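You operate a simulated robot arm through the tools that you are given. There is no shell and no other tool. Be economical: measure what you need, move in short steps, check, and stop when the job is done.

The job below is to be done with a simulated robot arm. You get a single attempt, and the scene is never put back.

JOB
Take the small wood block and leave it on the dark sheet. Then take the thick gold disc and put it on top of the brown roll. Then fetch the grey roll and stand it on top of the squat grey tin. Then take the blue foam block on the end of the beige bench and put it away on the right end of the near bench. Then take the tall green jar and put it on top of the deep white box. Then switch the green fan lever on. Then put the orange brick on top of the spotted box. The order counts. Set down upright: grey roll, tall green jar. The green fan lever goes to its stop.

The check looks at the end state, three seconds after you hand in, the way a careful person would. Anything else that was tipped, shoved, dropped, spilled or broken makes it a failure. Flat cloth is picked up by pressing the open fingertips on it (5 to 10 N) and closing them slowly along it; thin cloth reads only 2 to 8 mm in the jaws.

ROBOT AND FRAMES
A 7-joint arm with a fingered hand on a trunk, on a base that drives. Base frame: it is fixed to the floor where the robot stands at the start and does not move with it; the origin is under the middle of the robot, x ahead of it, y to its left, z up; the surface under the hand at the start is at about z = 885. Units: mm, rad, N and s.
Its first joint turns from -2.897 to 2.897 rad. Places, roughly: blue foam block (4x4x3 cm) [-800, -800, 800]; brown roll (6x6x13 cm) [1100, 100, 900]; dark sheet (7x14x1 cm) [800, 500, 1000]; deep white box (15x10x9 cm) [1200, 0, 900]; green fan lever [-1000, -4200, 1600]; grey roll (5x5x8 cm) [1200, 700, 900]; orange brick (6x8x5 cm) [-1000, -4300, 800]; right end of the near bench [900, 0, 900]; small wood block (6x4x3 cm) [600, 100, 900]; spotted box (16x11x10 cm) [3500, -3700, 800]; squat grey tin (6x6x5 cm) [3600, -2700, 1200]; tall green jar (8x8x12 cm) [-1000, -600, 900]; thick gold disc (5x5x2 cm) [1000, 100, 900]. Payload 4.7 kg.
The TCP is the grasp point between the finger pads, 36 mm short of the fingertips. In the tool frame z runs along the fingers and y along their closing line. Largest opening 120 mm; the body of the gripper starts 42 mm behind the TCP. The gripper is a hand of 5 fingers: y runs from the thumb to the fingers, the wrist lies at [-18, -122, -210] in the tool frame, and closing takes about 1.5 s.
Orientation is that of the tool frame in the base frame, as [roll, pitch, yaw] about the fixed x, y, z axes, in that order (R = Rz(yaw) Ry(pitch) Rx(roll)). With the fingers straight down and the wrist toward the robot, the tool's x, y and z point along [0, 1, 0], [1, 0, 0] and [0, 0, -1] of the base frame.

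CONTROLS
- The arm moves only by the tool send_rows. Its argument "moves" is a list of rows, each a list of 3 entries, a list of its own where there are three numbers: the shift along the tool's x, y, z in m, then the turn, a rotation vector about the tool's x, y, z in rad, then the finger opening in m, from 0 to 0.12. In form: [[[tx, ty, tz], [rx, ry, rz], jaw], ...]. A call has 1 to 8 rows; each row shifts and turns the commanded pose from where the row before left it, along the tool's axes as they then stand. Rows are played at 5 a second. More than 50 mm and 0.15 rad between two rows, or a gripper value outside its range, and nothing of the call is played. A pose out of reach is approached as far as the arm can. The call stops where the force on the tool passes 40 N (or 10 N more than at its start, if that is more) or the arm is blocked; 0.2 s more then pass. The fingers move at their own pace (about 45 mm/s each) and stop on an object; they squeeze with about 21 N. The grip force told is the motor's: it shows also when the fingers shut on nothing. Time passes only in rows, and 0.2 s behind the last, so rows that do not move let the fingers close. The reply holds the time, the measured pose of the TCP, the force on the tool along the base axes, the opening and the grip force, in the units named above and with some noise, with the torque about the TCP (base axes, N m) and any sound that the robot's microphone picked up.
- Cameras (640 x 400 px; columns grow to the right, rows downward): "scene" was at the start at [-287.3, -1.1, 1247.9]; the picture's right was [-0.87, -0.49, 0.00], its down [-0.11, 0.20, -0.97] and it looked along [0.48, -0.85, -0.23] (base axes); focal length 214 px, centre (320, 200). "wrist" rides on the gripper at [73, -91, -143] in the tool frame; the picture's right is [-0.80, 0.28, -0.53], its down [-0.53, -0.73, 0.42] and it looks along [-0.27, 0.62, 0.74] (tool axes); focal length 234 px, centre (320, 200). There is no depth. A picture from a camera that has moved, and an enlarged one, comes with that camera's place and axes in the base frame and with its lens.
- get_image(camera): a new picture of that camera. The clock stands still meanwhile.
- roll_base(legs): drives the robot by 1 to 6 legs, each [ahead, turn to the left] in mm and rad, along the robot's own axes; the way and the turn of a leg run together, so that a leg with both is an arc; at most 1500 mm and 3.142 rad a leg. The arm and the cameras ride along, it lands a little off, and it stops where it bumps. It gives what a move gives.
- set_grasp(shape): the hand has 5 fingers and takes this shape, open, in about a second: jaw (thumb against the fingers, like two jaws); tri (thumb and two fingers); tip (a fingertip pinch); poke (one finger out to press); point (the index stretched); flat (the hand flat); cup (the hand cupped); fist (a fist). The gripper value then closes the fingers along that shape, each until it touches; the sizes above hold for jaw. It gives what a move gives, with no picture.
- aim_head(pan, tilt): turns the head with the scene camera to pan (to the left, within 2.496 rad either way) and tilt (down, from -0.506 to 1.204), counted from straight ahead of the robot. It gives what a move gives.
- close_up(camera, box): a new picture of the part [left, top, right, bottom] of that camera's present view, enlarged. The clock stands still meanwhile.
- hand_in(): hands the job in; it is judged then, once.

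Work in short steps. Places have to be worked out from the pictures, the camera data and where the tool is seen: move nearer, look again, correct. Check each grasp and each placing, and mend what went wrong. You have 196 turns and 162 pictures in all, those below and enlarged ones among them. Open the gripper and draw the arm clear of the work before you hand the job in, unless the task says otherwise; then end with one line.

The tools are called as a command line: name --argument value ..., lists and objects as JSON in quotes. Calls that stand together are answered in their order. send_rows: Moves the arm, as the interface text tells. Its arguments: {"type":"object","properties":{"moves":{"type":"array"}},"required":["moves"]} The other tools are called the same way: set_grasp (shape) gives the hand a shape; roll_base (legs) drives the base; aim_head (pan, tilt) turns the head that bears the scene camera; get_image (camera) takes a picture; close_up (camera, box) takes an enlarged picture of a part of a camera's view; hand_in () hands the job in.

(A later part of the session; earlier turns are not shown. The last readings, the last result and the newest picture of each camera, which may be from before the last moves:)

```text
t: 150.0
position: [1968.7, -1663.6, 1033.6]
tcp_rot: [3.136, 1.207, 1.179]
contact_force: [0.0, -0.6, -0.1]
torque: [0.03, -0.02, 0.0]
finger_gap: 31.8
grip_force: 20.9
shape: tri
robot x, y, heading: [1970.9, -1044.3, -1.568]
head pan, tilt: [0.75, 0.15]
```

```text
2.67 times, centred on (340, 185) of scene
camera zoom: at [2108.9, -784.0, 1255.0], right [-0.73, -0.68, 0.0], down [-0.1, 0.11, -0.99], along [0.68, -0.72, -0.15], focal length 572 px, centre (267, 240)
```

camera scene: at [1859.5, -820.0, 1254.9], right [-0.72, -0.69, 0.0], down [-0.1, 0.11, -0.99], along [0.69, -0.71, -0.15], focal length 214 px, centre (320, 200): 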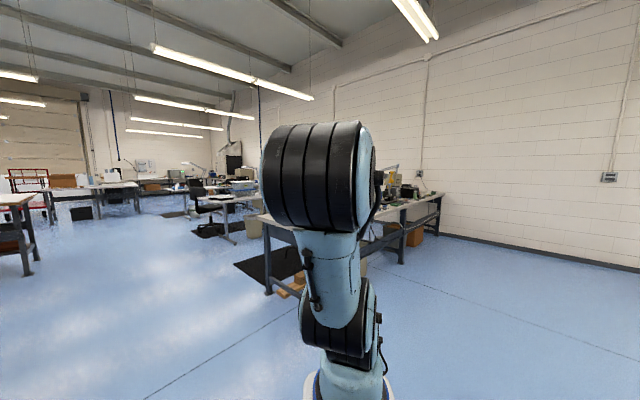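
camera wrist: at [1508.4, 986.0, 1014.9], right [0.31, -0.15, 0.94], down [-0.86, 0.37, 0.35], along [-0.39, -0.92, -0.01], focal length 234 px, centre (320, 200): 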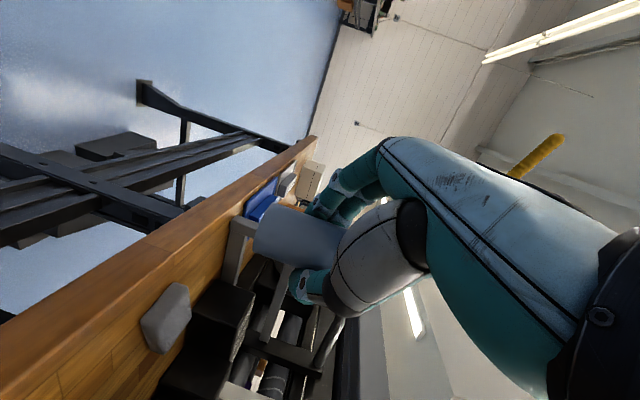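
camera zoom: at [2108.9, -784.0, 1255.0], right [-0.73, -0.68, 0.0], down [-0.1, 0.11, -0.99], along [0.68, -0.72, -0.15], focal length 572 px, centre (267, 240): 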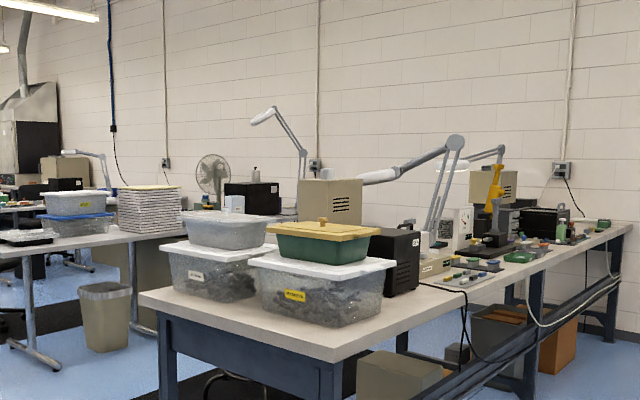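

Zoom on the expected tin region.

close_up --camera "scene" --box '[280, 150, 376, 210]'

close_up --camera "scene" --box '[364, 160, 460, 220]'

```text
6.67 times, centred on (328, 180) of scene
camera zoom: at [2108.9, -784.0, 1255.0], right [-0.73, -0.68, 0.0], down [-0.1, 0.11, -0.99], along [0.68, -0.72, -0.15], focal length 1430 px, centre (267, 333)
```

zoom: 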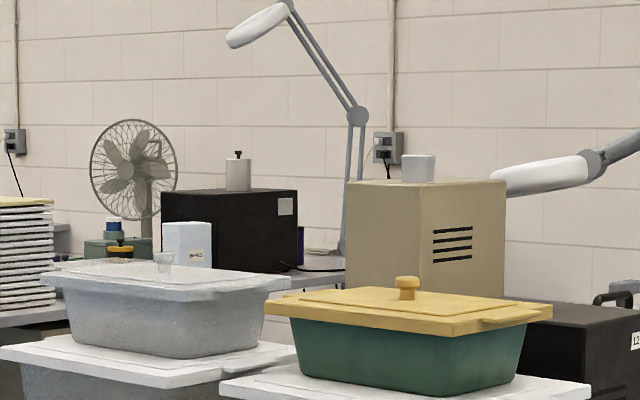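

```text
6.67 times, centred on (412, 190) of scene
camera zoom: at [2108.9, -784.0, 1255.0], right [-0.73, -0.68, 0.0], down [-0.1, 0.11, -0.99], along [0.68, -0.72, -0.15], focal length 1430 px, centre (-293, 267)
```

zoom: 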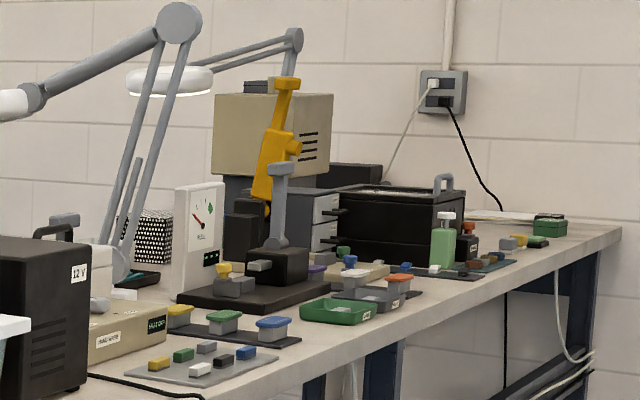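

Found: the squat grey tin stands on the beige oven at roughly (3650, -2800, top ≈1190), near the rear side of that bench (bench x ≈ 2900–3820). The aisle behind (x > 3830) looks open, so I drive to (4350, -1050) and look.

roll_base --legs '[[0, 1.568], [1500, 0], [900, 0], [0, -1.2]]'

aim_head --pan -0.75 --tilt 0.3

get_image --camera "scene"

```text
t: 168.6
position: [4626.8, -1665.2, 1033.3]
tcp_rot: [3.138, 1.207, 1.568]
contact_force: [0.2, 0.5, -0.6]
torque: [0.04, 0.01, 0.01]
finger_gap: 31.7
grip_force: 21.1
shape: tri
robot x, y, heading: [4396.9, -1094.1, -1.187]
head pan, tilt: [0.75, 0.15]
```

```text
t: 170.2
position: [4626.9, -1665.1, 1033.3]
tcp_rot: [3.14, 1.206, 1.568]
contact_force: [-0.1, 0.2, -1.5]
torque: [0.0, -0.01, -0.03]
finger_gap: 31.7
grip_force: 21.0
shape: tri
robot x, y, heading: [4397.2, -1092.3, -1.184]
head pan, tilt: [-0.75, 0.3]
```

```text
87 pictures are left
camera scene: at [4309.5, -844.2, 1241.0], right [-0.93, 0.35, 0.0], down [0.1, 0.28, -0.96], along [-0.34, -0.89, -0.3], focal length 214 px, centre (320, 200)
```

scene: 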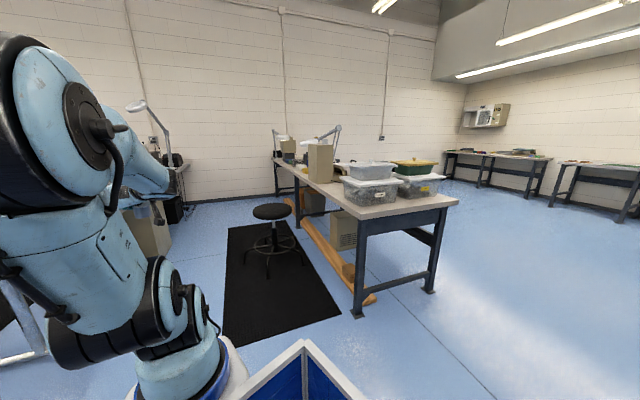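

There's a stool on the mat near my intended stand. I zoom to measure tin, oven, stool and bench edge.

close_up --camera "scene" --box '[225, 120, 465, 330]'

```text
1.90 times, centred on (345, 225) of scene
camera zoom: at [4309.5, -844.2, 1241.0], right [-0.93, 0.35, 0.0], down [0.1, 0.28, -0.96], along [-0.34, -0.89, -0.3], focal length 408 px, centre (272, 152)
```

zoom: 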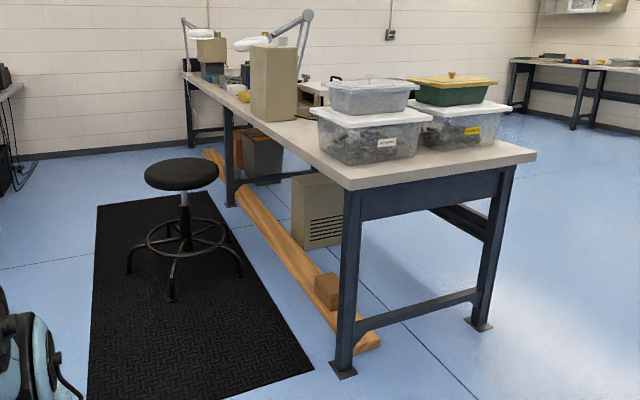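

Triangulated: tin centre ≈ (3560, -2683, top ≈1191); bench rear edge x≈3730; stool feet reach y≈-2520. I raise the hand, then drive an arc to (4110, -2100) facing the bench, north of the stool.

send_rows --moves '[[[-0.042, 0, -0.016], [0, 0, 0], 0.02], [[-0.042, 0, -0.016], [0, 0, 0], 0.02], [[-0.042, 0, -0.016], [0, 0, 0], 0.02], [[-0.042, 0, -0.016], [0, 0, 0], 0.02], [[-0.042, 0, -0.016], [0, 0, 0], 0.02]]'

roll_base --legs '[[0, -0.1], [581, 0], [0, -0.285]]'

roll_base --legs '[[707, -1.571]]'

aim_head --pan 0.6 --tilt 0.4

get_image --camera "scene"

```text
t: 171.4
position: [4626.6, -1664.1, 1256.7]
tcp_rot: [3.14, 1.206, 1.568]
contact_force: [0.1, -0.3, 0.0]
torque: [0.01, -0.01, 0.02]
finger_gap: 31.9
grip_force: 21.4
shape: tri
robot x, y, heading: [4394.9, -1093.6, -1.183]
head pan, tilt: [-0.75, 0.3]
```

```text
t: 176.2
position: [4566.1, -2269.5, 1258.0]
tcp_rot: [3.137, 1.208, 1.185]
contact_force: [0.7, 0.2, -0.4]
torque: [-0.01, 0.02, 0.01]
finger_gap: 31.6
grip_force: 21.4
shape: tri
robot x, y, heading: [4567.4, -1651.7, -1.56]
head pan, tilt: [-0.75, 0.3]
```

```text
t: 180.3
position: [3509.8, -2156.1, 1256.1]
tcp_rot: [3.136, 1.207, -0.334]
contact_force: [-0.5, -1.2, -0.1]
torque: [0.01, 0.0, -0.01]
finger_gap: 32.0
grip_force: 21.0
shape: tri
robot x, y, heading: [4123.2, -2122.2, -3.075]
head pan, tilt: [-0.75, 0.3]
cut short: leg 1
```

```text
t: 181.8
position: [3509.8, -2156.8, 1257.7]
tcp_rot: [3.138, 1.207, -0.331]
contact_force: [-0.3, 0.5, -0.8]
torque: [0.0, 0.0, -0.03]
finger_gap: 31.7
grip_force: 21.3
shape: tri
robot x, y, heading: [4121.0, -2120.6, -3.078]
head pan, tilt: [0.6, 0.4]
```

```text
85 pictures are left
camera scene: at [4382.5, -2239.2, 1231.8], right [-0.62, 0.79, 0.0], down [0.31, 0.24, -0.92], along [-0.73, -0.57, -0.39], focal length 214 px, centre (320, 200)
```

scene: 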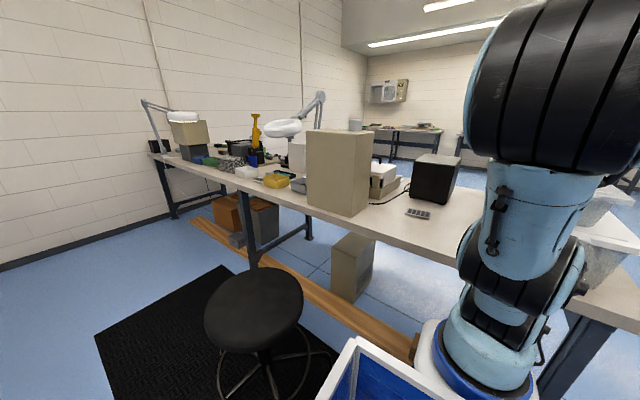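

The base stopped slightly early (touched something, no shove visible). The tin is visible on the oven. I swing the arm left in two stages: translate, then rotate.

send_rows --moves '[[[0.0031, 0.0362, -0.0235], [0, 0, 0], 0.02], [[0.0031, 0.0362, -0.0235], [0, 0, 0], 0.02], [[0.0031, 0.0362, -0.0235], [0, 0, 0], 0.02], [[0.0031, 0.0362, -0.0235], [0, 0, 0], 0.02], [[0.0031, 0.0362, -0.0235], [0, 0, 0], 0.02], [[0.0031, 0.0362, -0.0235], [0, 0, 0], 0.02]]'

send_rows --moves '[[[0, 0, 0], [-0.118, 0, -0.045], 0.02], [[0, 0, 0], [-0.118, 0, -0.045], 0.02], [[0, 0, 0], [-0.118, 0, -0.045], 0.02], [[0, 0, 0], [-0.118, 0, -0.045], 0.02], [[0, 0, 0], [-0.118, 0, -0.045], 0.02], [[0, 0, 0], [-0.118, 0, -0.045], 0.02], [[0, 0, 0], [-0.118, 0, -0.045], 0.02], [[0, 0, 0], [-0.118, 0, -0.045], 0.02]]'

get_image --camera "scene"

get_image --camera "wrist"

```text
t: 183.2
position: [3525.0, -2221.3, 1266.6]
tcp_rot: [3.14, 1.208, -0.331]
contact_force: [-0.4, -0.6, -0.2]
torque: [0.03, -0.05, 0.02]
finger_gap: 31.7
grip_force: 20.9
shape: tri
out of reach, approached as far as the arm can: row 2, 3, 4, 5, 6
robot x, y, heading: [4126.6, -2121.4, -3.08]
head pan, tilt: [0.6, 0.4]
```

```text
t: 185.0
position: [3530.9, -2223.4, 1267.4]
tcp_rot: [-3.136, 1.209, 0.691]
contact_force: [0.4, 0.0, 0.1]
torque: [0.06, 0.01, -0.01]
finger_gap: 31.5
grip_force: 20.8
shape: tri
robot x, y, heading: [4126.3, -2125.1, -3.079]
head pan, tilt: [0.6, 0.4]
```

```text
84 pictures are left
camera scene: at [4382.8, -2239.3, 1231.7], right [-0.62, 0.79, 0.0], down [0.31, 0.24, -0.92], along [-0.73, -0.57, -0.39], focal length 214 px, centre (320, 200)
```

scene: 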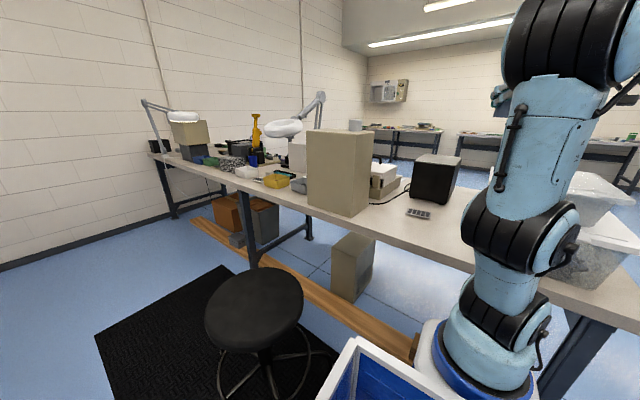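

```text
83 pictures are left
camera wrist: at [3595.4, -2051.2, 1249.1], right [0.34, -0.09, 0.94], down [-0.92, 0.2, 0.35], along [-0.21, -0.98, -0.01], focal length 234 px, centre (320, 200)
```

wrist: 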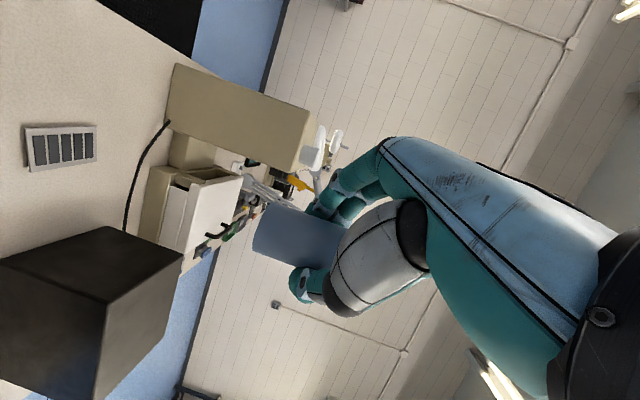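

Orientation good. Move toward the tin (8 of 10 steps), then look.

send_rows --moves '[[[-0.0089, 0.03775, 0.0193], [0, 0, 0], 0.02], [[-0.0089, 0.03775, 0.0193], [0, 0, 0], 0.02], [[-0.0089, 0.03775, 0.0193], [0, 0, 0], 0.02], [[-0.0089, 0.03775, 0.0193], [0, 0, 0], 0.02], [[-0.0089, 0.03775, 0.0193], [0, 0, 0], 0.02], [[-0.0089, 0.03775, 0.0193], [0, 0, 0], 0.02], [[-0.0089, 0.03775, 0.0193], [0, 0, 0], 0.02], [[0, 0, 0], [0, 0, 0], 0.02]]'

get_image --camera "scene"

get_image --camera "wrist"

```text
t: 186.8
position: [3584.0, -2521.2, 1273.5]
tcp_rot: [3.14, 1.208, 0.681]
contact_force: [0.7, -0.7, -1.3]
torque: [0.03, 0.0, -0.01]
finger_gap: 31.7
grip_force: 21.2
shape: tri
robot x, y, heading: [4122.9, -2121.4, -3.08]
head pan, tilt: [0.6, 0.4]
```

```text
82 pictures are left
camera scene: at [4382.6, -2239.3, 1231.8], right [-0.62, 0.79, 0.0], down [0.31, 0.24, -0.92], along [-0.73, -0.57, -0.39], focal length 214 px, centre (320, 200)
```

scene: 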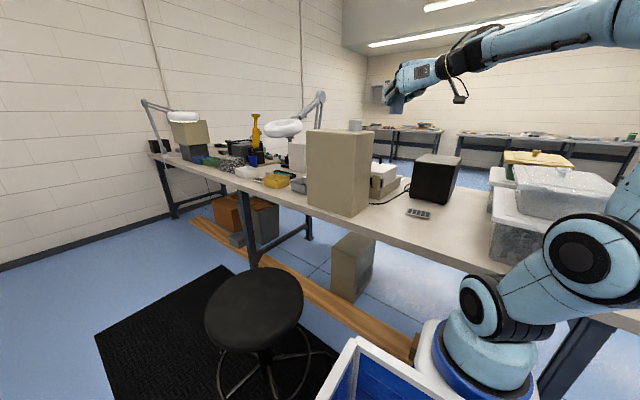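

```text
81 pictures are left
camera wrist: at [3650.1, -2349.7, 1255.2], right [0.34, -0.09, 0.94], down [-0.92, 0.2, 0.35], along [-0.22, -0.98, -0.01], focal length 234 px, centre (320, 200)
```

wrist: 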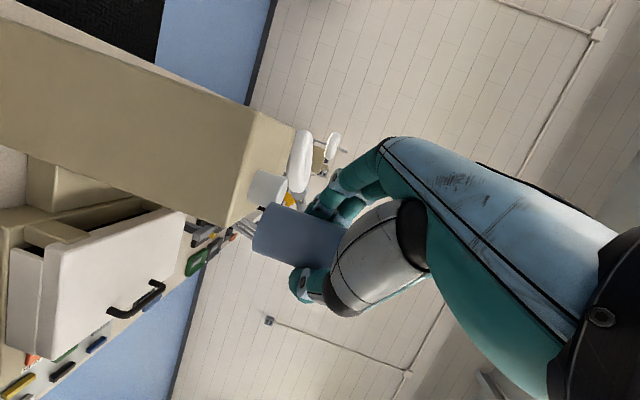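

Zoom both to triangulate tin and roll.

close_up --camera "scene" --box '[330, 70, 426, 140]'

close_up --camera "wrist" --box '[210, 130, 370, 280]'

```text
5.71 times, centred on (378, 105) of scene
camera zoom: at [4382.6, -2239.3, 1231.8], right [-0.62, 0.79, 0.0], down [0.31, 0.24, -0.92], along [-0.73, -0.57, -0.39], focal length 1226 px, centre (-11, 743)
```

zoom: 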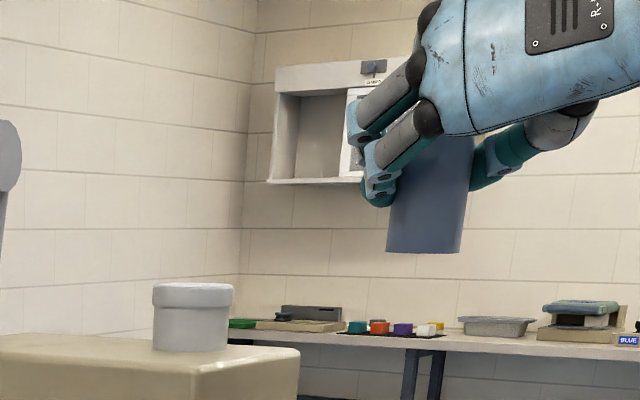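

```text
2.67 times, centred on (290, 205) of wrist
camera zoom: at [3650.1, -2349.7, 1255.2], right [0.34, -0.09, 0.94], down [-0.92, 0.2, 0.35], along [-0.22, -0.98, -0.01], focal length 624 px, centre (400, 187)
```

zoom: 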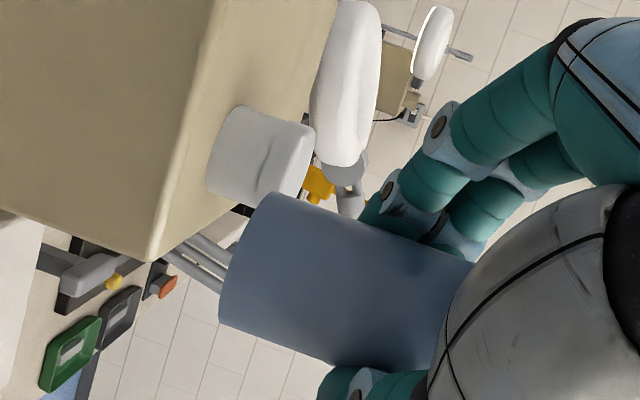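

Tin top centre (3567, -2694, 1191); roll bottom centre (3570, -2532, 1218), upright. I move the roll over the tin with ~15 mm clearance.

send_rows --moves '[[[-0.00675, 0.03075, 0.0257], [0, 0, 0], 0.02], [[-0.00675, 0.03075, 0.0257], [0, 0, 0], 0.02], [[-0.00675, 0.03075, 0.0257], [0, 0, 0], 0.02], [[-0.00675, 0.03075, 0.0257], [0, 0, 0], 0.02], [[0, 0, 0], [0, 0, 0], 0.02]]'

close_up --camera "scene" --box '[320, 80, 400, 140]'

close_up --camera "wrist" --box '[170, 130, 370, 280]'

```text
t: 188.0
position: [3578.1, -2686.4, 1266.5]
tcp_rot: [3.14, 1.208, 0.682]
contact_force: [0.4, -0.6, -0.9]
torque: [0.02, -0.02, 0.01]
finger_gap: 31.6
grip_force: 20.8
shape: tri
robot x, y, heading: [4122.0, -2123.8, -3.079]
head pan, tilt: [0.6, 0.4]
```

```text
6.67 times, centred on (360, 110) of scene
camera zoom: at [4382.6, -2239.3, 1231.7], right [-0.62, 0.79, 0.0], down [0.31, 0.24, -0.92], along [-0.73, -0.57, -0.39], focal length 1430 px, centre (53, 800)
```

zoom: 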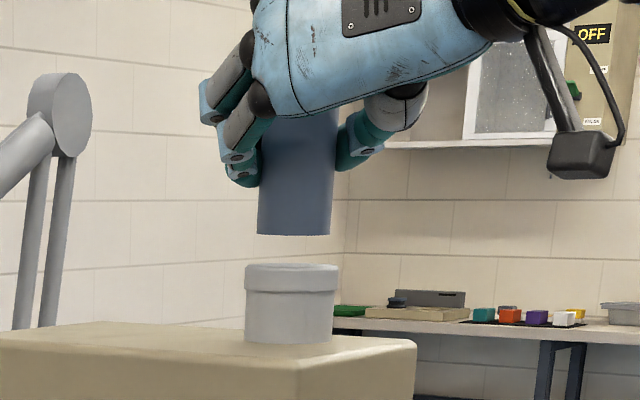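

```text
2.67 times, centred on (270, 205) of wrist
camera zoom: at [3643.2, -2513.8, 1249.6], right [0.34, -0.09, 0.94], down [-0.92, 0.2, 0.35], along [-0.22, -0.98, -0.01], focal length 624 px, centre (453, 187)
```

zoom: 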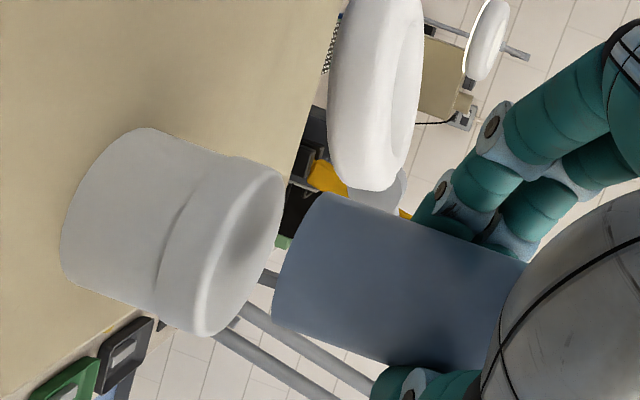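

Nearly centred; small correction (-3, -4) and lower 14 mm, then gentle steps to contact.

send_rows --moves '[[[0.0057, 0.0006, 0.0048], [0, 0, 0], 0.02], [[0.0057, 0.0006, 0.0048], [0, 0, 0], 0.02], [[0.0019, 0, 0.0007], [0, 0, 0], 0.02], [[0, 0, 0], [0, 0, 0], 0.02]]'

close_up --camera "scene" --box '[320, 80, 400, 140]'

```text
t: 189.0
position: [3574.5, -2690.1, 1250.8]
tcp_rot: [3.139, 1.207, 0.679]
contact_force: [-0.7, -0.7, -1.1]
torque: [-0.01, 0.02, 0.02]
finger_gap: 31.3
grip_force: 21.1
shape: tri
robot x, y, heading: [4124.7, -2124.9, -3.08]
head pan, tilt: [0.6, 0.4]
```

```text
6.67 times, centred on (360, 110) of scene
camera zoom: at [4382.5, -2239.3, 1231.7], right [-0.62, 0.79, 0.0], down [0.31, 0.24, -0.92], along [-0.73, -0.57, -0.39], focal length 1430 px, centre (53, 800)
```

zoom: 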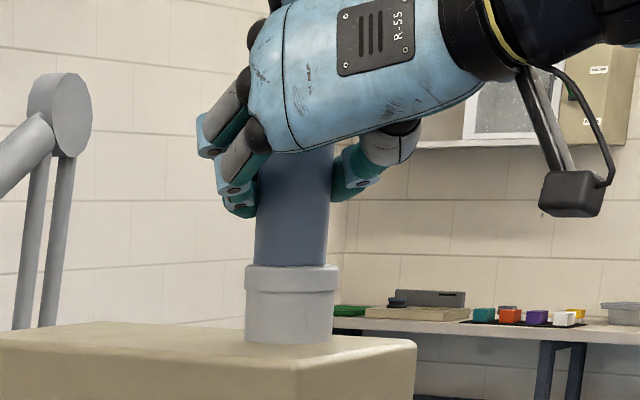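

About touching. Small steps down to feel contact.

send_rows --moves '[[[0.0014, 0, 0.0005], [0, 0, 0], 0.02], [[0.0014, 0, 0.0005], [0, 0, 0], 0.02], [[0, 0, 0], [0, 0, 0], 0.02]]'

```text
t: 189.8
position: [3574.2, -2687.5, 1248.6]
tcp_rot: [3.141, 1.21, 0.682]
contact_force: [-0.6, -2.9, 7.3]
torque: [-0.19, 0.06, 0.05]
finger_gap: 31.5
grip_force: 21.5
shape: tri
robot x, y, heading: [4123.5, -2125.5, -3.081]
head pan, tilt: [0.6, 0.4]
```

Contact. Open slowly and check before withdrawing.

send_rows --moves '[[[0, 0, 0], [0, 0, 0], 0.036], [[0, 0, 0], [0, 0, 0], 0.042], [[0, 0, 0], [0, 0, 0], 0.052], [[0, 0, 0], [0, 0, 0], 0.062], [[0, 0, 0], [0, 0, 0], 0.062]]'

close_up --camera "scene" --box '[320, 80, 400, 140]'

close_up --camera "wrist" --box '[170, 130, 370, 280]'

```text
t: 191.0
position: [3574.2, -2690.2, 1247.6]
tcp_rot: [3.14, 1.207, 0.68]
contact_force: [-0.5, -0.1, -0.7]
torque: [0.0, -0.04, 0.0]
finger_gap: 61.3
grip_force: 0.1
shape: tri
robot x, y, heading: [4125.4, -2121.6, -3.077]
head pan, tilt: [0.6, 0.4]
```

```text
6.67 times, centred on (360, 110) of scene
camera zoom: at [4382.6, -2239.3, 1231.7], right [-0.62, 0.79, 0.0], down [0.31, 0.24, -0.92], along [-0.73, -0.57, -0.39], focal length 1430 px, centre (53, 800)
```

zoom: 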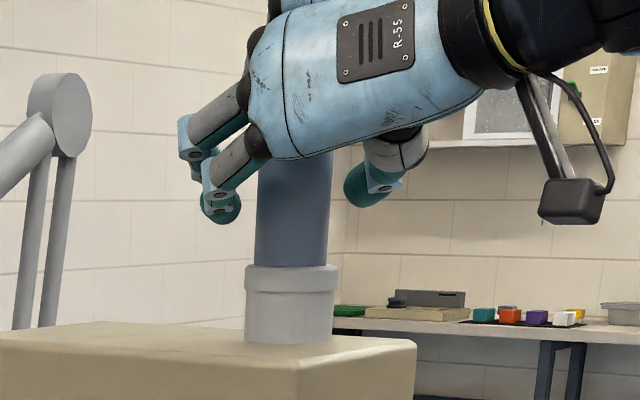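

```text
2.67 times, centred on (270, 205) of wrist
camera zoom: at [3640.0, -2516.4, 1229.3], right [0.34, -0.09, 0.94], down [-0.92, 0.2, 0.35], along [-0.22, -0.98, -0.01], focal length 624 px, centre (453, 187)
```

zoom: 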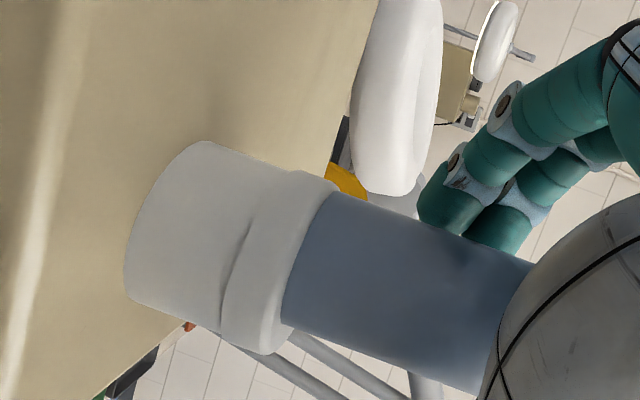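

Roll stands centred on the tin. Withdraw straight back.

send_rows --moves '[[[0, 0, -0.015], [0, 0, 0], 0.065], [[0, 0, -0.025], [0, 0, 0], 0.065], [[0, 0, -0.045], [0, 0, 0], 0.065], [[0, 0, -0.045], [0, 0, 0], 0.065], [[0, 0, -0.045], [0, 0, 0], 0.065], [[0, 0, -0.045], [0, 0, 0], 0.065]]'

get_image --camera "scene"

```text
t: 192.4
position: [3732.1, -2561.4, 1322.9]
tcp_rot: [-3.141, 1.205, 0.688]
contact_force: [-0.4, -0.9, -1.1]
torque: [-0.03, -0.02, -0.05]
finger_gap: 64.7
grip_force: 0.1
shape: tri
robot x, y, heading: [4123.9, -2124.0, -3.079]
head pan, tilt: [0.6, 0.4]
```

```text
73 pictures are left
camera scene: at [4382.4, -2239.5, 1231.7], right [-0.62, 0.79, 0.0], down [0.31, 0.24, -0.92], along [-0.73, -0.57, -0.39], focal length 214 px, centre (320, 200)
```

scene: 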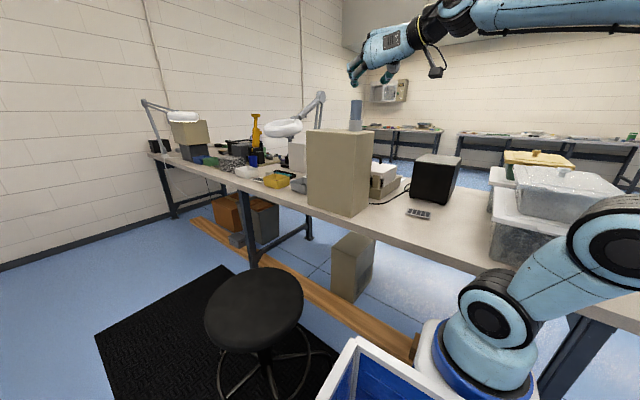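

Success. Now I back out along the same arc, then restore the hand to a downward pose in open space.

roll_base --legs '[[-690, 1.535]]'

send_rows --moves '[[[0, 0, 0], [0, 0.14, 0], 0.08], [[0, 0, 0], [0, 0.14, 0], 0.08], [[0, 0, 0], [0, 0.14, 0], 0.08], [[0, 0, 0], [0, 0.14, 0], 0.08], [[0, 0, 0], [0, 0.14, 0], 0.08], [[0, 0, 0], [0, 0.14, 0], 0.08], [[0, 0, 0], [0, 0.14, 0], 0.08], [[0, 0, 0], [0, 0.14, 0], 0.08]]'

get_image --camera "scene"

```text
t: 196.6
position: [4974.6, -2048.6, 1325.2]
tcp_rot: [3.139, 1.207, 2.252]
contact_force: [0.0, 0.0, -0.2]
torque: [-0.01, 0.03, 0.01]
finger_gap: 64.6
grip_force: 0.0
shape: tri
robot x, y, heading: [4538.8, -1655.8, -1.515]
head pan, tilt: [0.6, 0.4]
cut short: leg 1
```

```text
t: 198.4
position: [4974.9, -2047.9, 1323.9]
tcp_rot: [3.14, 0.087, 2.255]
contact_force: [-0.5, 0.6, 1.0]
torque: [-0.07, -0.06, 0.01]
finger_gap: 79.7
grip_force: 0.1
shape: tri
robot x, y, heading: [4539.1, -1654.6, -1.516]
head pan, tilt: [0.6, 0.4]
```

```text
72 pictures are left
camera scene: at [4656.6, -1393.5, 1231.7], right [-0.79, -0.61, 0.0], down [-0.24, 0.31, -0.92], along [0.56, -0.73, -0.39], focal length 214 px, centre (320, 200)
```

scene: 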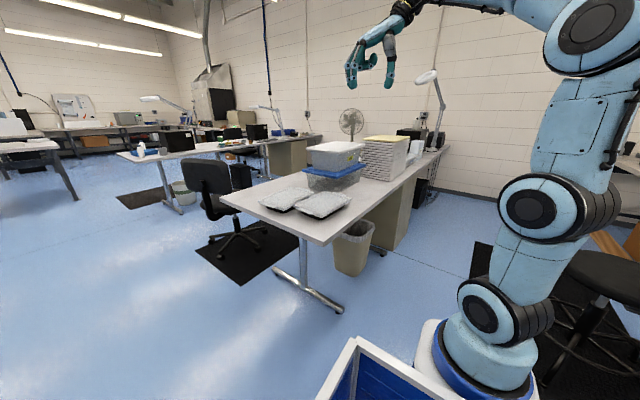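

No bump (arc end tolerance). Finish straightening the hand: remove the remaining pitch and turn it back about the vertical.

send_rows --moves '[[[0, 0, 0], [0, 0.087, 0], 0.08], [[0, 0, 0], [0, 0, 0.145], 0.08], [[0, 0, 0], [0, 0, 0.145], 0.08], [[0, 0, 0], [0, 0, 0.145], 0.08], [[0, 0, 0], [0, 0, 0.145], 0.08], [[0, 0, 0], [0, 0, 0.145], 0.08], [[0, 0, 0], [0, 0, 0.145], 0.08], [[0, 0, 0], [0, 0, 0.145], 0.08]]'

set_grasp --shape "jaw"

send_rows --moves '[[[0, 0, 0], [0, 0, 0.13], 0.08], [[0, 0, 0], [0, 0, 0.13], 0.08], [[0, 0, 0], [0, 0, 0.13], 0.08]]'

```text
t: 200.2
position: [4932.9, -2116.5, 1299.4]
tcp_rot: [3.116, -0.049, 1.273]
contact_force: [-0.4, -0.8, 0.2]
torque: [0.02, -0.02, 0.02]
finger_gap: 79.9
grip_force: 0.1
shape: tri
out of reach, approached as far as the arm can: row 7, 8
robot x, y, heading: [4541.2, -1655.9, -1.513]
head pan, tilt: [0.6, 0.4]
```

```text
t: 201.1
position: [4933.7, -2114.3, 1300.0]
tcp_rot: [3.116, -0.049, 1.276]
contact_force: [-0.7, -0.3, -0.3]
torque: [-0.01, 0.02, -0.04]
finger_gap: 120.1
grip_force: 0.0
shape: jaw
robot x, y, heading: [4544.1, -1653.2, -1.52]
head pan, tilt: [0.6, 0.4]
```

```text
t: 201.9
position: [4905.1, -2144.4, 1295.9]
tcp_rot: [3.111, -0.094, 1.107]
contact_force: [-0.3, -1.3, -0.1]
torque: [-0.01, 0.01, 0.02]
finger_gap: 80.6
grip_force: 0.0
shape: jaw
out of reach, approached as far as the arm can: row 1, 2, 3
robot x, y, heading: [4542.6, -1656.5, -1.517]
head pan, tilt: [0.6, 0.4]
```

Wrist limit hit; I move the hand toward the robot's front first.

send_rows --moves '[[[-0.0256, -0.0354, 0], [0, 0, 0], 0.08], [[-0.0256, -0.0354, 0], [0, 0, 0], 0.08], [[-0.0256, -0.0354, 0], [0, 0, 0], 0.08], [[-0.0256, -0.0354, 0], [0, 0, 0], 0.08], [[-0.0256, -0.0354, 0], [0, 0, 0], 0.08], [[-0.0256, -0.0354, 0], [0, 0, 0], 0.08], [[-0.0256, -0.0354, 0], [0, 0, 0], 0.08], [[-0.0256, -0.0354, 0], [0, 0, 0], 0.08]]'

send_rows --moves '[[[0, 0, 0], [0, 0, 0.145], 0.08], [[0, 0, 0], [0, 0, 0.145], 0.08], [[0, 0, 0], [0, 0, 0.145], 0.08], [[0, 0, 0], [0, 0, 0.145], 0.08], [[0, 0, 0], [0, 0, 0.145], 0.08], [[0, 0, 0], [0, 0, 0.145], 0.08]]'

```text
t: 203.7
position: [4561.4, -2202.0, 1270.4]
tcp_rot: [3.11, -0.093, 1.111]
contact_force: [-0.2, 0.4, 0.4]
torque: [-0.04, 0.04, -0.02]
finger_gap: 80.3
grip_force: 0.1
shape: jaw
robot x, y, heading: [4541.9, -1655.4, -1.514]
head pan, tilt: [0.6, 0.4]
```

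```text
t: 205.1
position: [4560.8, -2202.1, 1268.1]
tcp_rot: [-3.09, -0.083, 0.232]
contact_force: [-1.4, 0.0, -0.4]
torque: [0.0, -0.03, 0.02]
finger_gap: 80.4
grip_force: 0.1
shape: jaw
robot x, y, heading: [4539.8, -1655.3, -1.513]
head pan, tilt: [0.6, 0.4]
```

Remove the leftover tilt.

send_rows --moves '[[[0, 0, 0], [-0.026, -0.042, 0.088], 0.08], [[0, 0, 0], [-0.026, -0.042, 0.088], 0.08]]'

```text
t: 205.7
position: [4517.8, -2188.5, 1266.8]
tcp_rot: [3.141, -0.01, 0.071]
contact_force: [-0.8, -0.6, -0.3]
torque: [0.04, -0.02, -0.01]
finger_gap: 80.3
grip_force: 0.0
shape: jaw
out of reach, approached as far as the arm can: row 1, 2
robot x, y, heading: [4539.0, -1651.8, -1.517]
head pan, tilt: [0.6, 0.4]
```

Hand is vertical enough. I reverse out of the aisle, turn west and drive to the beige bench area.

roll_base --legs '[[-600, 0], [0, -1.63], [1500, 0], [1500, 0], [1000, 0]]'

aim_head --pan 0.1 --tilt 0.3

get_image --camera "scene"

```text
t: 231.5
position: [73.5, -765.6, 1266.4]
tcp_rot: [3.141, -0.011, -1.606]
contact_force: [0.6, -1.0, 0.2]
torque: [0.01, -0.02, -0.03]
finger_gap: 80.2
grip_force: 0.1
shape: jaw
robot x, y, heading: [600.9, -844.8, 3.09]
head pan, tilt: [0.6, 0.4]
```

```text
t: 232.5
position: [73.2, -765.8, 1265.6]
tcp_rot: [3.14, -0.01, -1.608]
contact_force: [0.6, -0.6, 0.5]
torque: [0.0, 0.01, 0.0]
finger_gap: 80.2
grip_force: 0.1
shape: jaw
robot x, y, heading: [601.7, -846.8, 3.085]
head pan, tilt: [0.099, 0.3]
```

```text
71 pictures are left
camera scene: at [830.1, -948.7, 1241.0], right [-0.05, 1.0, 0.0], down [0.3, 0.01, -0.96], along [-0.95, -0.04, -0.3], focal length 214 px, centre (320, 200)
```

scene: 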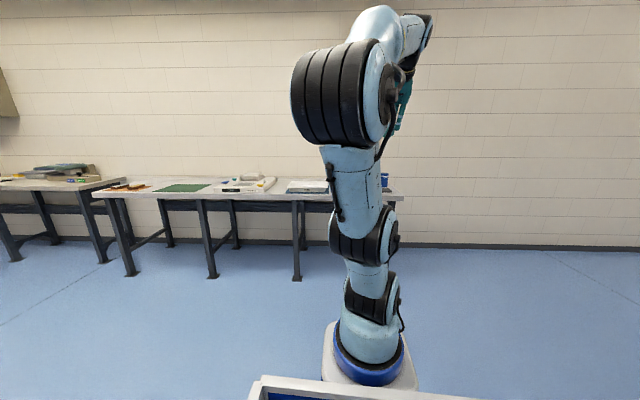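

The bench's near end is ahead. Drive 780 mm closer and look.

roll_base --legs '[[0, 0.05], [780, 0]]'

aim_head --pan 0.0 --tilt 0.45

get_image --camera "scene"

get_image --camera "wrist"

```text
t: 237.0
position: [-700.5, -787.8, 1266.6]
tcp_rot: [3.141, -0.01, -1.558]
contact_force: [0.3, -0.4, -0.2]
torque: [-0.02, 0.01, 0.02]
finger_gap: 80.3
grip_force: 0.1
shape: jaw
robot x, y, heading: [-172.7, -843.7, 3.14]
head pan, tilt: [0.099, 0.3]
```

```text
t: 237.7
position: [-701.0, -788.2, 1267.0]
tcp_rot: [3.14, -0.01, -1.56]
contact_force: [0.9, -0.2, 0.0]
torque: [-0.03, 0.01, 0.01]
finger_gap: 80.3
grip_force: 0.0
shape: jaw
robot x, y, heading: [-173.5, -842.5, 3.132]
head pan, tilt: [0.0, 0.45]
```

```text
70 pictures are left
camera scene: at [65.8, -924.1, 1227.1], right [0.01, 1.0, 0.0], down [0.43, 0.0, -0.9], along [-0.9, 0.0, -0.43], focal length 214 px, centre (320, 200)
```

scene: 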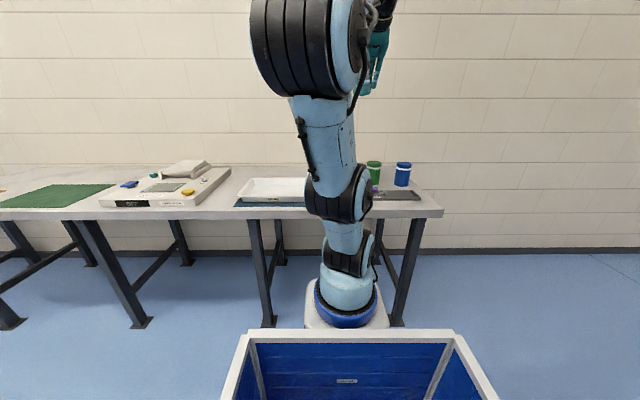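

```text
69 pictures are left
camera wrist: at [-609.1, -857.1, 1410.0], right [-0.29, 0.81, 0.52], down [0.73, 0.54, -0.43], along [-0.63, 0.25, -0.74], focal length 234 px, centre (320, 200)
```

wrist: 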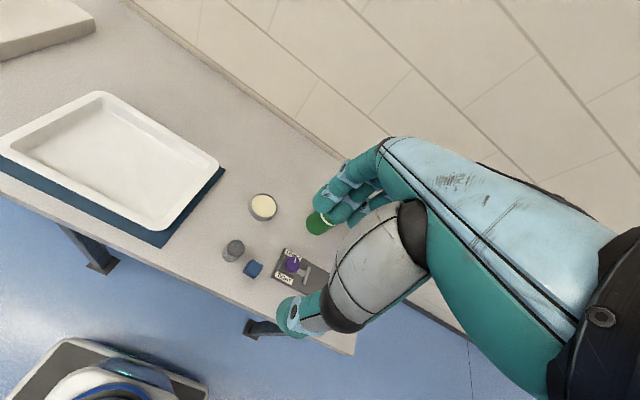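

Blue block at ~(-807, -752). Zoom in both views.

close_up --camera "wrist" --box '[200, 170, 340, 300]'

close_up --camera "scene" --box '[354, 150, 450, 225]'

```text
3.08 times, centred on (270, 235) of wrist
camera zoom: at [-609.1, -857.1, 1410.0], right [-0.29, 0.81, 0.52], down [0.73, 0.54, -0.43], along [-0.63, 0.25, -0.74], focal length 720 px, centre (474, 92)
```

zoom: 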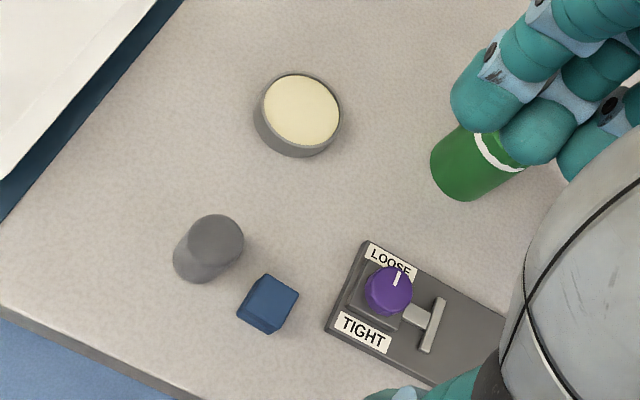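

```text
5.33 times, centred on (402, 188) of scene
camera zoom: at [65.8, -924.1, 1227.1], right [0.01, 1.0, 0.0], down [0.43, 0.0, -0.9], along [-0.9, 0.0, -0.43], focal length 1144 px, centre (-117, 267)
```

zoom: 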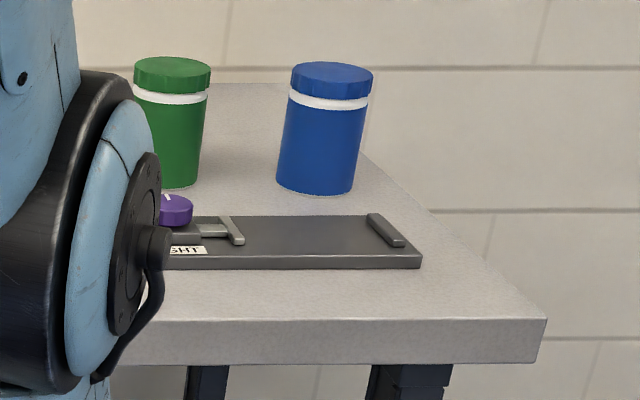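

Block is axis-aligned at about (-802, -754); knob fixture and small cylinder are close, so I use tri and descend partway.

set_grasp --shape "tri"

send_rows --moves '[[[-0.017, 0.041, 0], [0, 0, 0], 0.065], [[-0.017, 0.04, 0.02], [0, 0, 0], 0.065], [[0, 0.02, 0.045], [0, 0, 0], 0.065], [[0, 0, 0.05], [0, 0, 0], 0.065], [[0, 0, 0.05], [0, 0, 0], 0.065], [[0, 0, 0.05], [0, 0, 0], 0.065], [[0, 0, 0.05], [0, 0, 0], 0.065], [[0, 0, 0.05], [0, 0, 0], 0.065]]'

get_image --camera "wrist"

```text
t: 238.6
position: [-701.7, -788.1, 1266.5]
tcp_rot: [3.14, -0.011, -1.559]
contact_force: [0.6, -0.4, -1.1]
torque: [0.0, -0.02, 0.01]
finger_gap: 119.9
grip_force: 0.0
shape: tri
robot x, y, heading: [-169.6, -842.6, 3.135]
head pan, tilt: [0.0, 0.45]
```

```text
t: 240.4
position: [-805.9, -755.5, 955.3]
tcp_rot: [3.138, -0.011, -1.559]
contact_force: [0.1, -0.2, 0.9]
torque: [0.01, 0.05, 0.01]
finger_gap: 65.4
grip_force: 0.0
shape: tri
robot x, y, heading: [-170.0, -844.0, 3.133]
head pan, tilt: [0.0, 0.45]
```

```text
66 pictures are left
camera wrist: at [-714.2, -824.6, 1097.4], right [-0.29, 0.81, 0.52], down [0.72, 0.54, -0.43], along [-0.63, 0.25, -0.74], focal length 234 px, centre (320, 200)
```

wrist: 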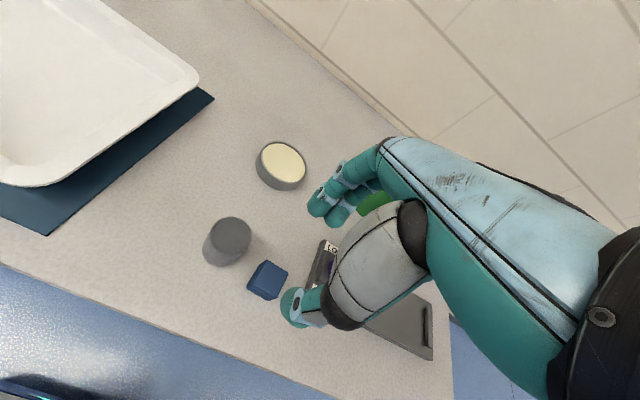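

Triangulated block at (-803, -753, ~817), bench top ≈ 800. Descend to TCP z≈843.

send_rows --moves '[[[-0.002, -0.002, 0.045], [0, 0, 0], 0.065], [[0, 0, 0.04], [0, 0, 0], 0.065], [[0, 0, 0.015], [0, 0, 0], 0.065], [[0, 0, 0.007], [0, 0, 0], 0.065], [[0, 0, 0.005], [0, 0, 0], 0.065], [[0, 0, 0], [0, 0, 0], 0.065]]'

close_up --camera "wrist" --box '[160, 150, 400, 300]'

```text
t: 241.8
position: [-801.4, -757.9, 837.9]
tcp_rot: [3.14, -0.009, -1.562]
contact_force: [-0.7, 0.5, -0.5]
torque: [0.0, 0.0, -0.02]
finger_gap: 65.2
grip_force: 0.0
shape: tri
robot x, y, heading: [-170.2, -842.3, 3.139]
head pan, tilt: [0.0, 0.45]
```

```text
2.67 times, centred on (280, 225) of wrist
camera zoom: at [-709.7, -826.2, 981.7], right [-0.29, 0.81, 0.52], down [0.73, 0.54, -0.43], along [-0.62, 0.25, -0.74], focal length 624 px, centre (427, 133)
```

zoom: 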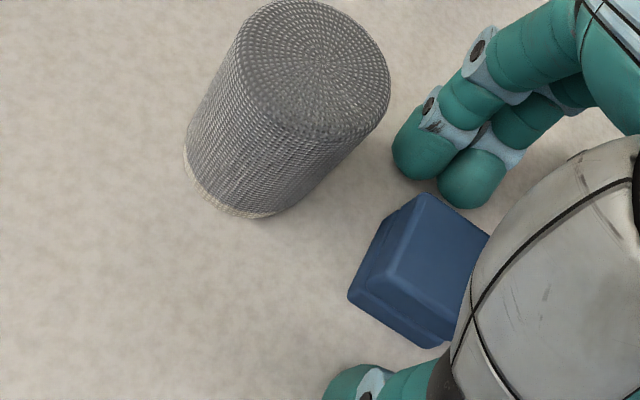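

Block is between fingers. Close.

send_rows --moves '[[[0, 0, 0], [0, 0, 0], 0.04], [[0, 0, 0], [0, 0, 0], 0.02], [[0, 0, 0], [0, 0, 0], 0.02], [[0, 0, 0], [0, 0, 0], 0.02], [[0, 0, 0], [0, 0, 0], 0.02], [[0, 0, -0.02], [0, 0, 0], 0.02], [[0, 0, -0.04], [0, 0, 0], 0.02], [[0, 0, -0.05], [0, 0, 0], 0.02]]'

close_up --camera "wrist" --box '[160, 150, 400, 300]'

```text
t: 243.6
position: [-799.3, -758.8, 951.2]
tcp_rot: [-3.14, -0.011, -1.562]
contact_force: [0.1, 0.2, -0.1]
torque: [0.0, 0.02, 0.01]
finger_gap: 29.2
grip_force: 21.0
shape: tri
robot x, y, heading: [-169.4, -839.9, 3.135]
head pan, tilt: [0.0, 0.45]
```

```text
2.67 times, centred on (280, 225) of wrist
camera zoom: at [-708.7, -827.6, 1094.5], right [-0.29, 0.81, 0.52], down [0.73, 0.54, -0.43], along [-0.62, 0.25, -0.74], focal length 624 px, centre (427, 133)
```

zoom: 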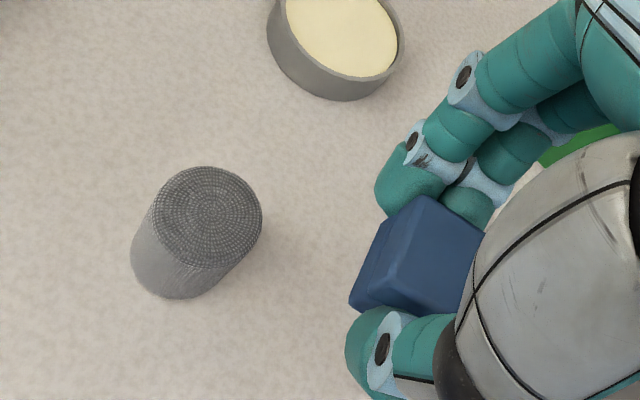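

Block held. Lift high, back off and drive to face the near bench's right end; a free spot near its front right corner is about (640, -145).

send_rows --moves '[[[0, 0, -0.05], [0, 0, 0], 0.02], [[0, 0, -0.05], [0, 0, 0], 0.02], [[0, 0, -0.05], [0, 0, 0], 0.02], [[0, 0, -0.05], [0, 0, 0], 0.02], [[0, 0, -0.05], [0, 0, 0], 0.02], [[0, -0.03, -0.02], [0, 0, 0], 0.02], [[0, -0.04, 0], [0, 0, 0], 0.02]]'

roll_base --legs '[[-200, 0], [0, -1.571], [690, 0], [0, -1.565]]'

aim_head --pan -0.1 --tilt 0.5

get_image --camera "scene"

get_image --camera "wrist"

```text
t: 245.2
position: [-729.2, -752.6, 1218.9]
tcp_rot: [3.141, -0.013, -1.559]
contact_force: [0.3, 0.2, -0.5]
torque: [-0.05, -0.02, 0.01]
finger_gap: 28.8
grip_force: 21.3
shape: tri
robot x, y, heading: [-168.6, -841.8, 3.134]
head pan, tilt: [0.0, 0.45]
```

```text
t: 258.0
position: [630.7, -230.0, 1219.5]
tcp_rot: [3.138, -0.013, 1.568]
contact_force: [0.0, -0.5, -0.4]
torque: [0.0, -0.02, -0.01]
finger_gap: 28.6
grip_force: 21.0
shape: tri
robot x, y, heading: [68.5, -136.2, -0.024]
head pan, tilt: [0.0, 0.45]
```

```text
t: 258.7
position: [631.2, -229.2, 1220.5]
tcp_rot: [3.139, -0.01, 1.57]
contact_force: [-0.2, 1.0, -1.2]
torque: [-0.02, 0.01, -0.01]
finger_gap: 28.4
grip_force: 21.4
shape: tri
robot x, y, heading: [69.6, -132.6, -0.018]
head pan, tilt: [-0.099, 0.499]
```

```text
63 pictures are left
camera scene: at [-171.0, -57.0, 1222.6], right [-0.12, -0.99, 0.0], down [-0.48, 0.06, -0.88], along [0.87, -0.1, -0.48], focal length 214 px, centre (320, 200)
```

scene: 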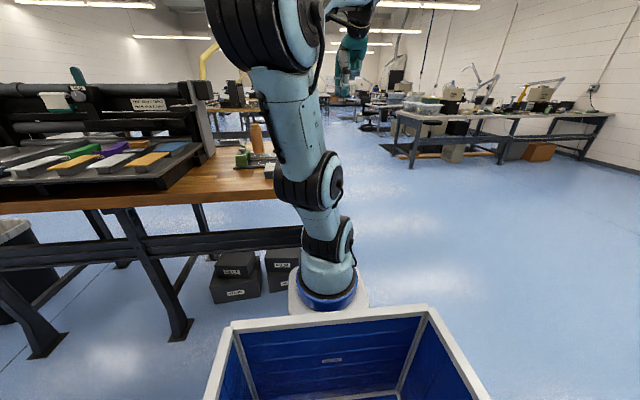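

```text
62 pictures are left
camera wrist: at [537.7, -157.1, 1363.7], right [0.28, -0.81, 0.52], down [-0.73, -0.53, -0.43], along [0.62, -0.26, -0.74], focal length 234 px, centre (320, 200)
```

wrist: 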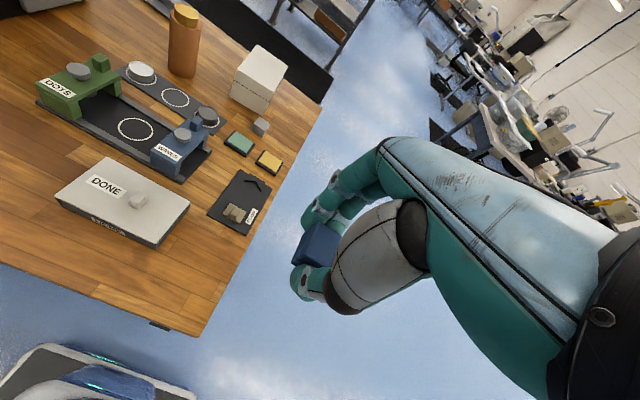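

Free area x 559–745, y −214…−76 confirmed. Move over (650, −145) and descend most of the way.

send_rows --moves '[[[0.042, 0.01, 0], [0, 0, 0], 0.02], [[0.042, 0.009, 0], [0, 0, 0], 0.02], [[0, 0, 0.05], [0, 0, 0], 0.02], [[0, 0, 0.05], [0, 0, 0], 0.02], [[0, 0, 0.05], [0, 0, 0], 0.02], [[0, 0, 0.05], [0, 0, 0], 0.02], [[0, 0, 0.05], [0, 0, 0], 0.02], [[0, 0, 0.02], [0, 0, 0], 0.02]]'

send_rows --moves '[[[0, 0, 0.012], [0, 0, 0], 0.02], [[0, 0, 0.006], [0, 0, 0], 0.02], [[0, 0, 0.003], [0, 0, 0], 0.02], [[0, 0, 0], [0, 0, 0], 0.02]]'

get_image --camera "wrist"

```text
t: 260.5
position: [635.6, -202.3, 953.9]
tcp_rot: [3.139, -0.011, 1.569]
contact_force: [0.8, -0.3, -0.3]
torque: [0.04, 0.0, 0.0]
finger_gap: 28.6
grip_force: 20.8
shape: tri
out of reach, approached as far as the arm can: row 1, 2
robot x, y, heading: [75.2, -131.1, -0.022]
head pan, tilt: [-0.099, 0.499]
```

```text
t: 261.5
position: [635.7, -200.9, 931.1]
tcp_rot: [3.141, -0.009, 1.569]
contact_force: [-0.6, -0.5, 0.3]
torque: [-0.05, -0.02, 0.0]
finger_gap: 28.7
grip_force: 20.8
shape: tri
robot x, y, heading: [70.0, -133.3, -0.018]
head pan, tilt: [-0.099, 0.499]
```

```text
61 pictures are left
camera wrist: at [543.6, -128.5, 1074.2], right [0.28, -0.81, 0.52], down [-0.73, -0.53, -0.43], along [0.62, -0.26, -0.74], focal length 234 px, centre (320, 200)
```

wrist: 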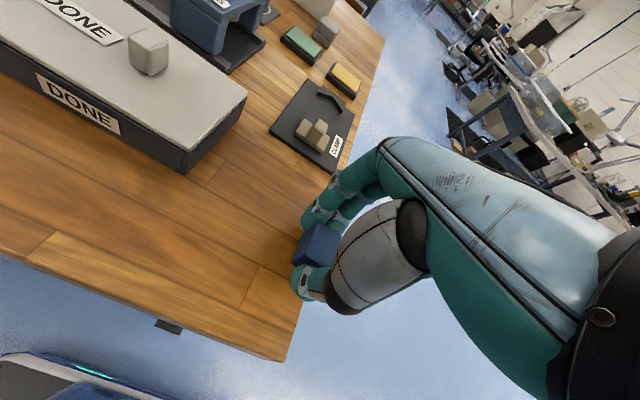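

The arm is at a wrist limit, so y is only −201 (bench edge). I raise and turn the base slightly left to bring the block inward.

send_rows --moves '[[[0, 0, -0.04], [0, 0, 0], 0.02], [[0, 0, -0.04], [0, 0, 0], 0.02]]'

roll_base --legs '[[0, 0.105]]'

get_image --camera "wrist"

```text
t: 262.1
position: [636.9, -201.1, 1011.3]
tcp_rot: [3.139, -0.013, 1.567]
contact_force: [1.1, -0.6, 0.4]
torque: [0.0, -0.02, 0.01]
finger_gap: 28.3
grip_force: 20.8
shape: tri
robot x, y, heading: [72.6, -129.5, -0.018]
head pan, tilt: [-0.099, 0.499]
```

```text
t: 263.0
position: [642.0, -140.2, 1011.3]
tcp_rot: [3.14, -0.009, 1.675]
contact_force: [-1.2, -0.4, -0.3]
torque: [-0.01, 0.03, 0.01]
finger_gap: 28.5
grip_force: 20.9
shape: tri
robot x, y, heading: [69.2, -133.9, 0.085]
head pan, tilt: [-0.099, 0.499]
```

```text
60 pictures are left
camera wrist: at [542.0, -78.6, 1153.7], right [0.36, -0.78, 0.52], down [-0.67, -0.6, -0.43], along [0.65, -0.19, -0.74], focal length 234 px, centre (320, 200)
```

wrist: 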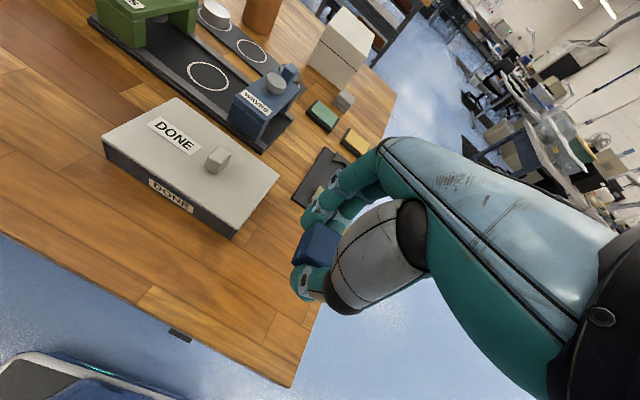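

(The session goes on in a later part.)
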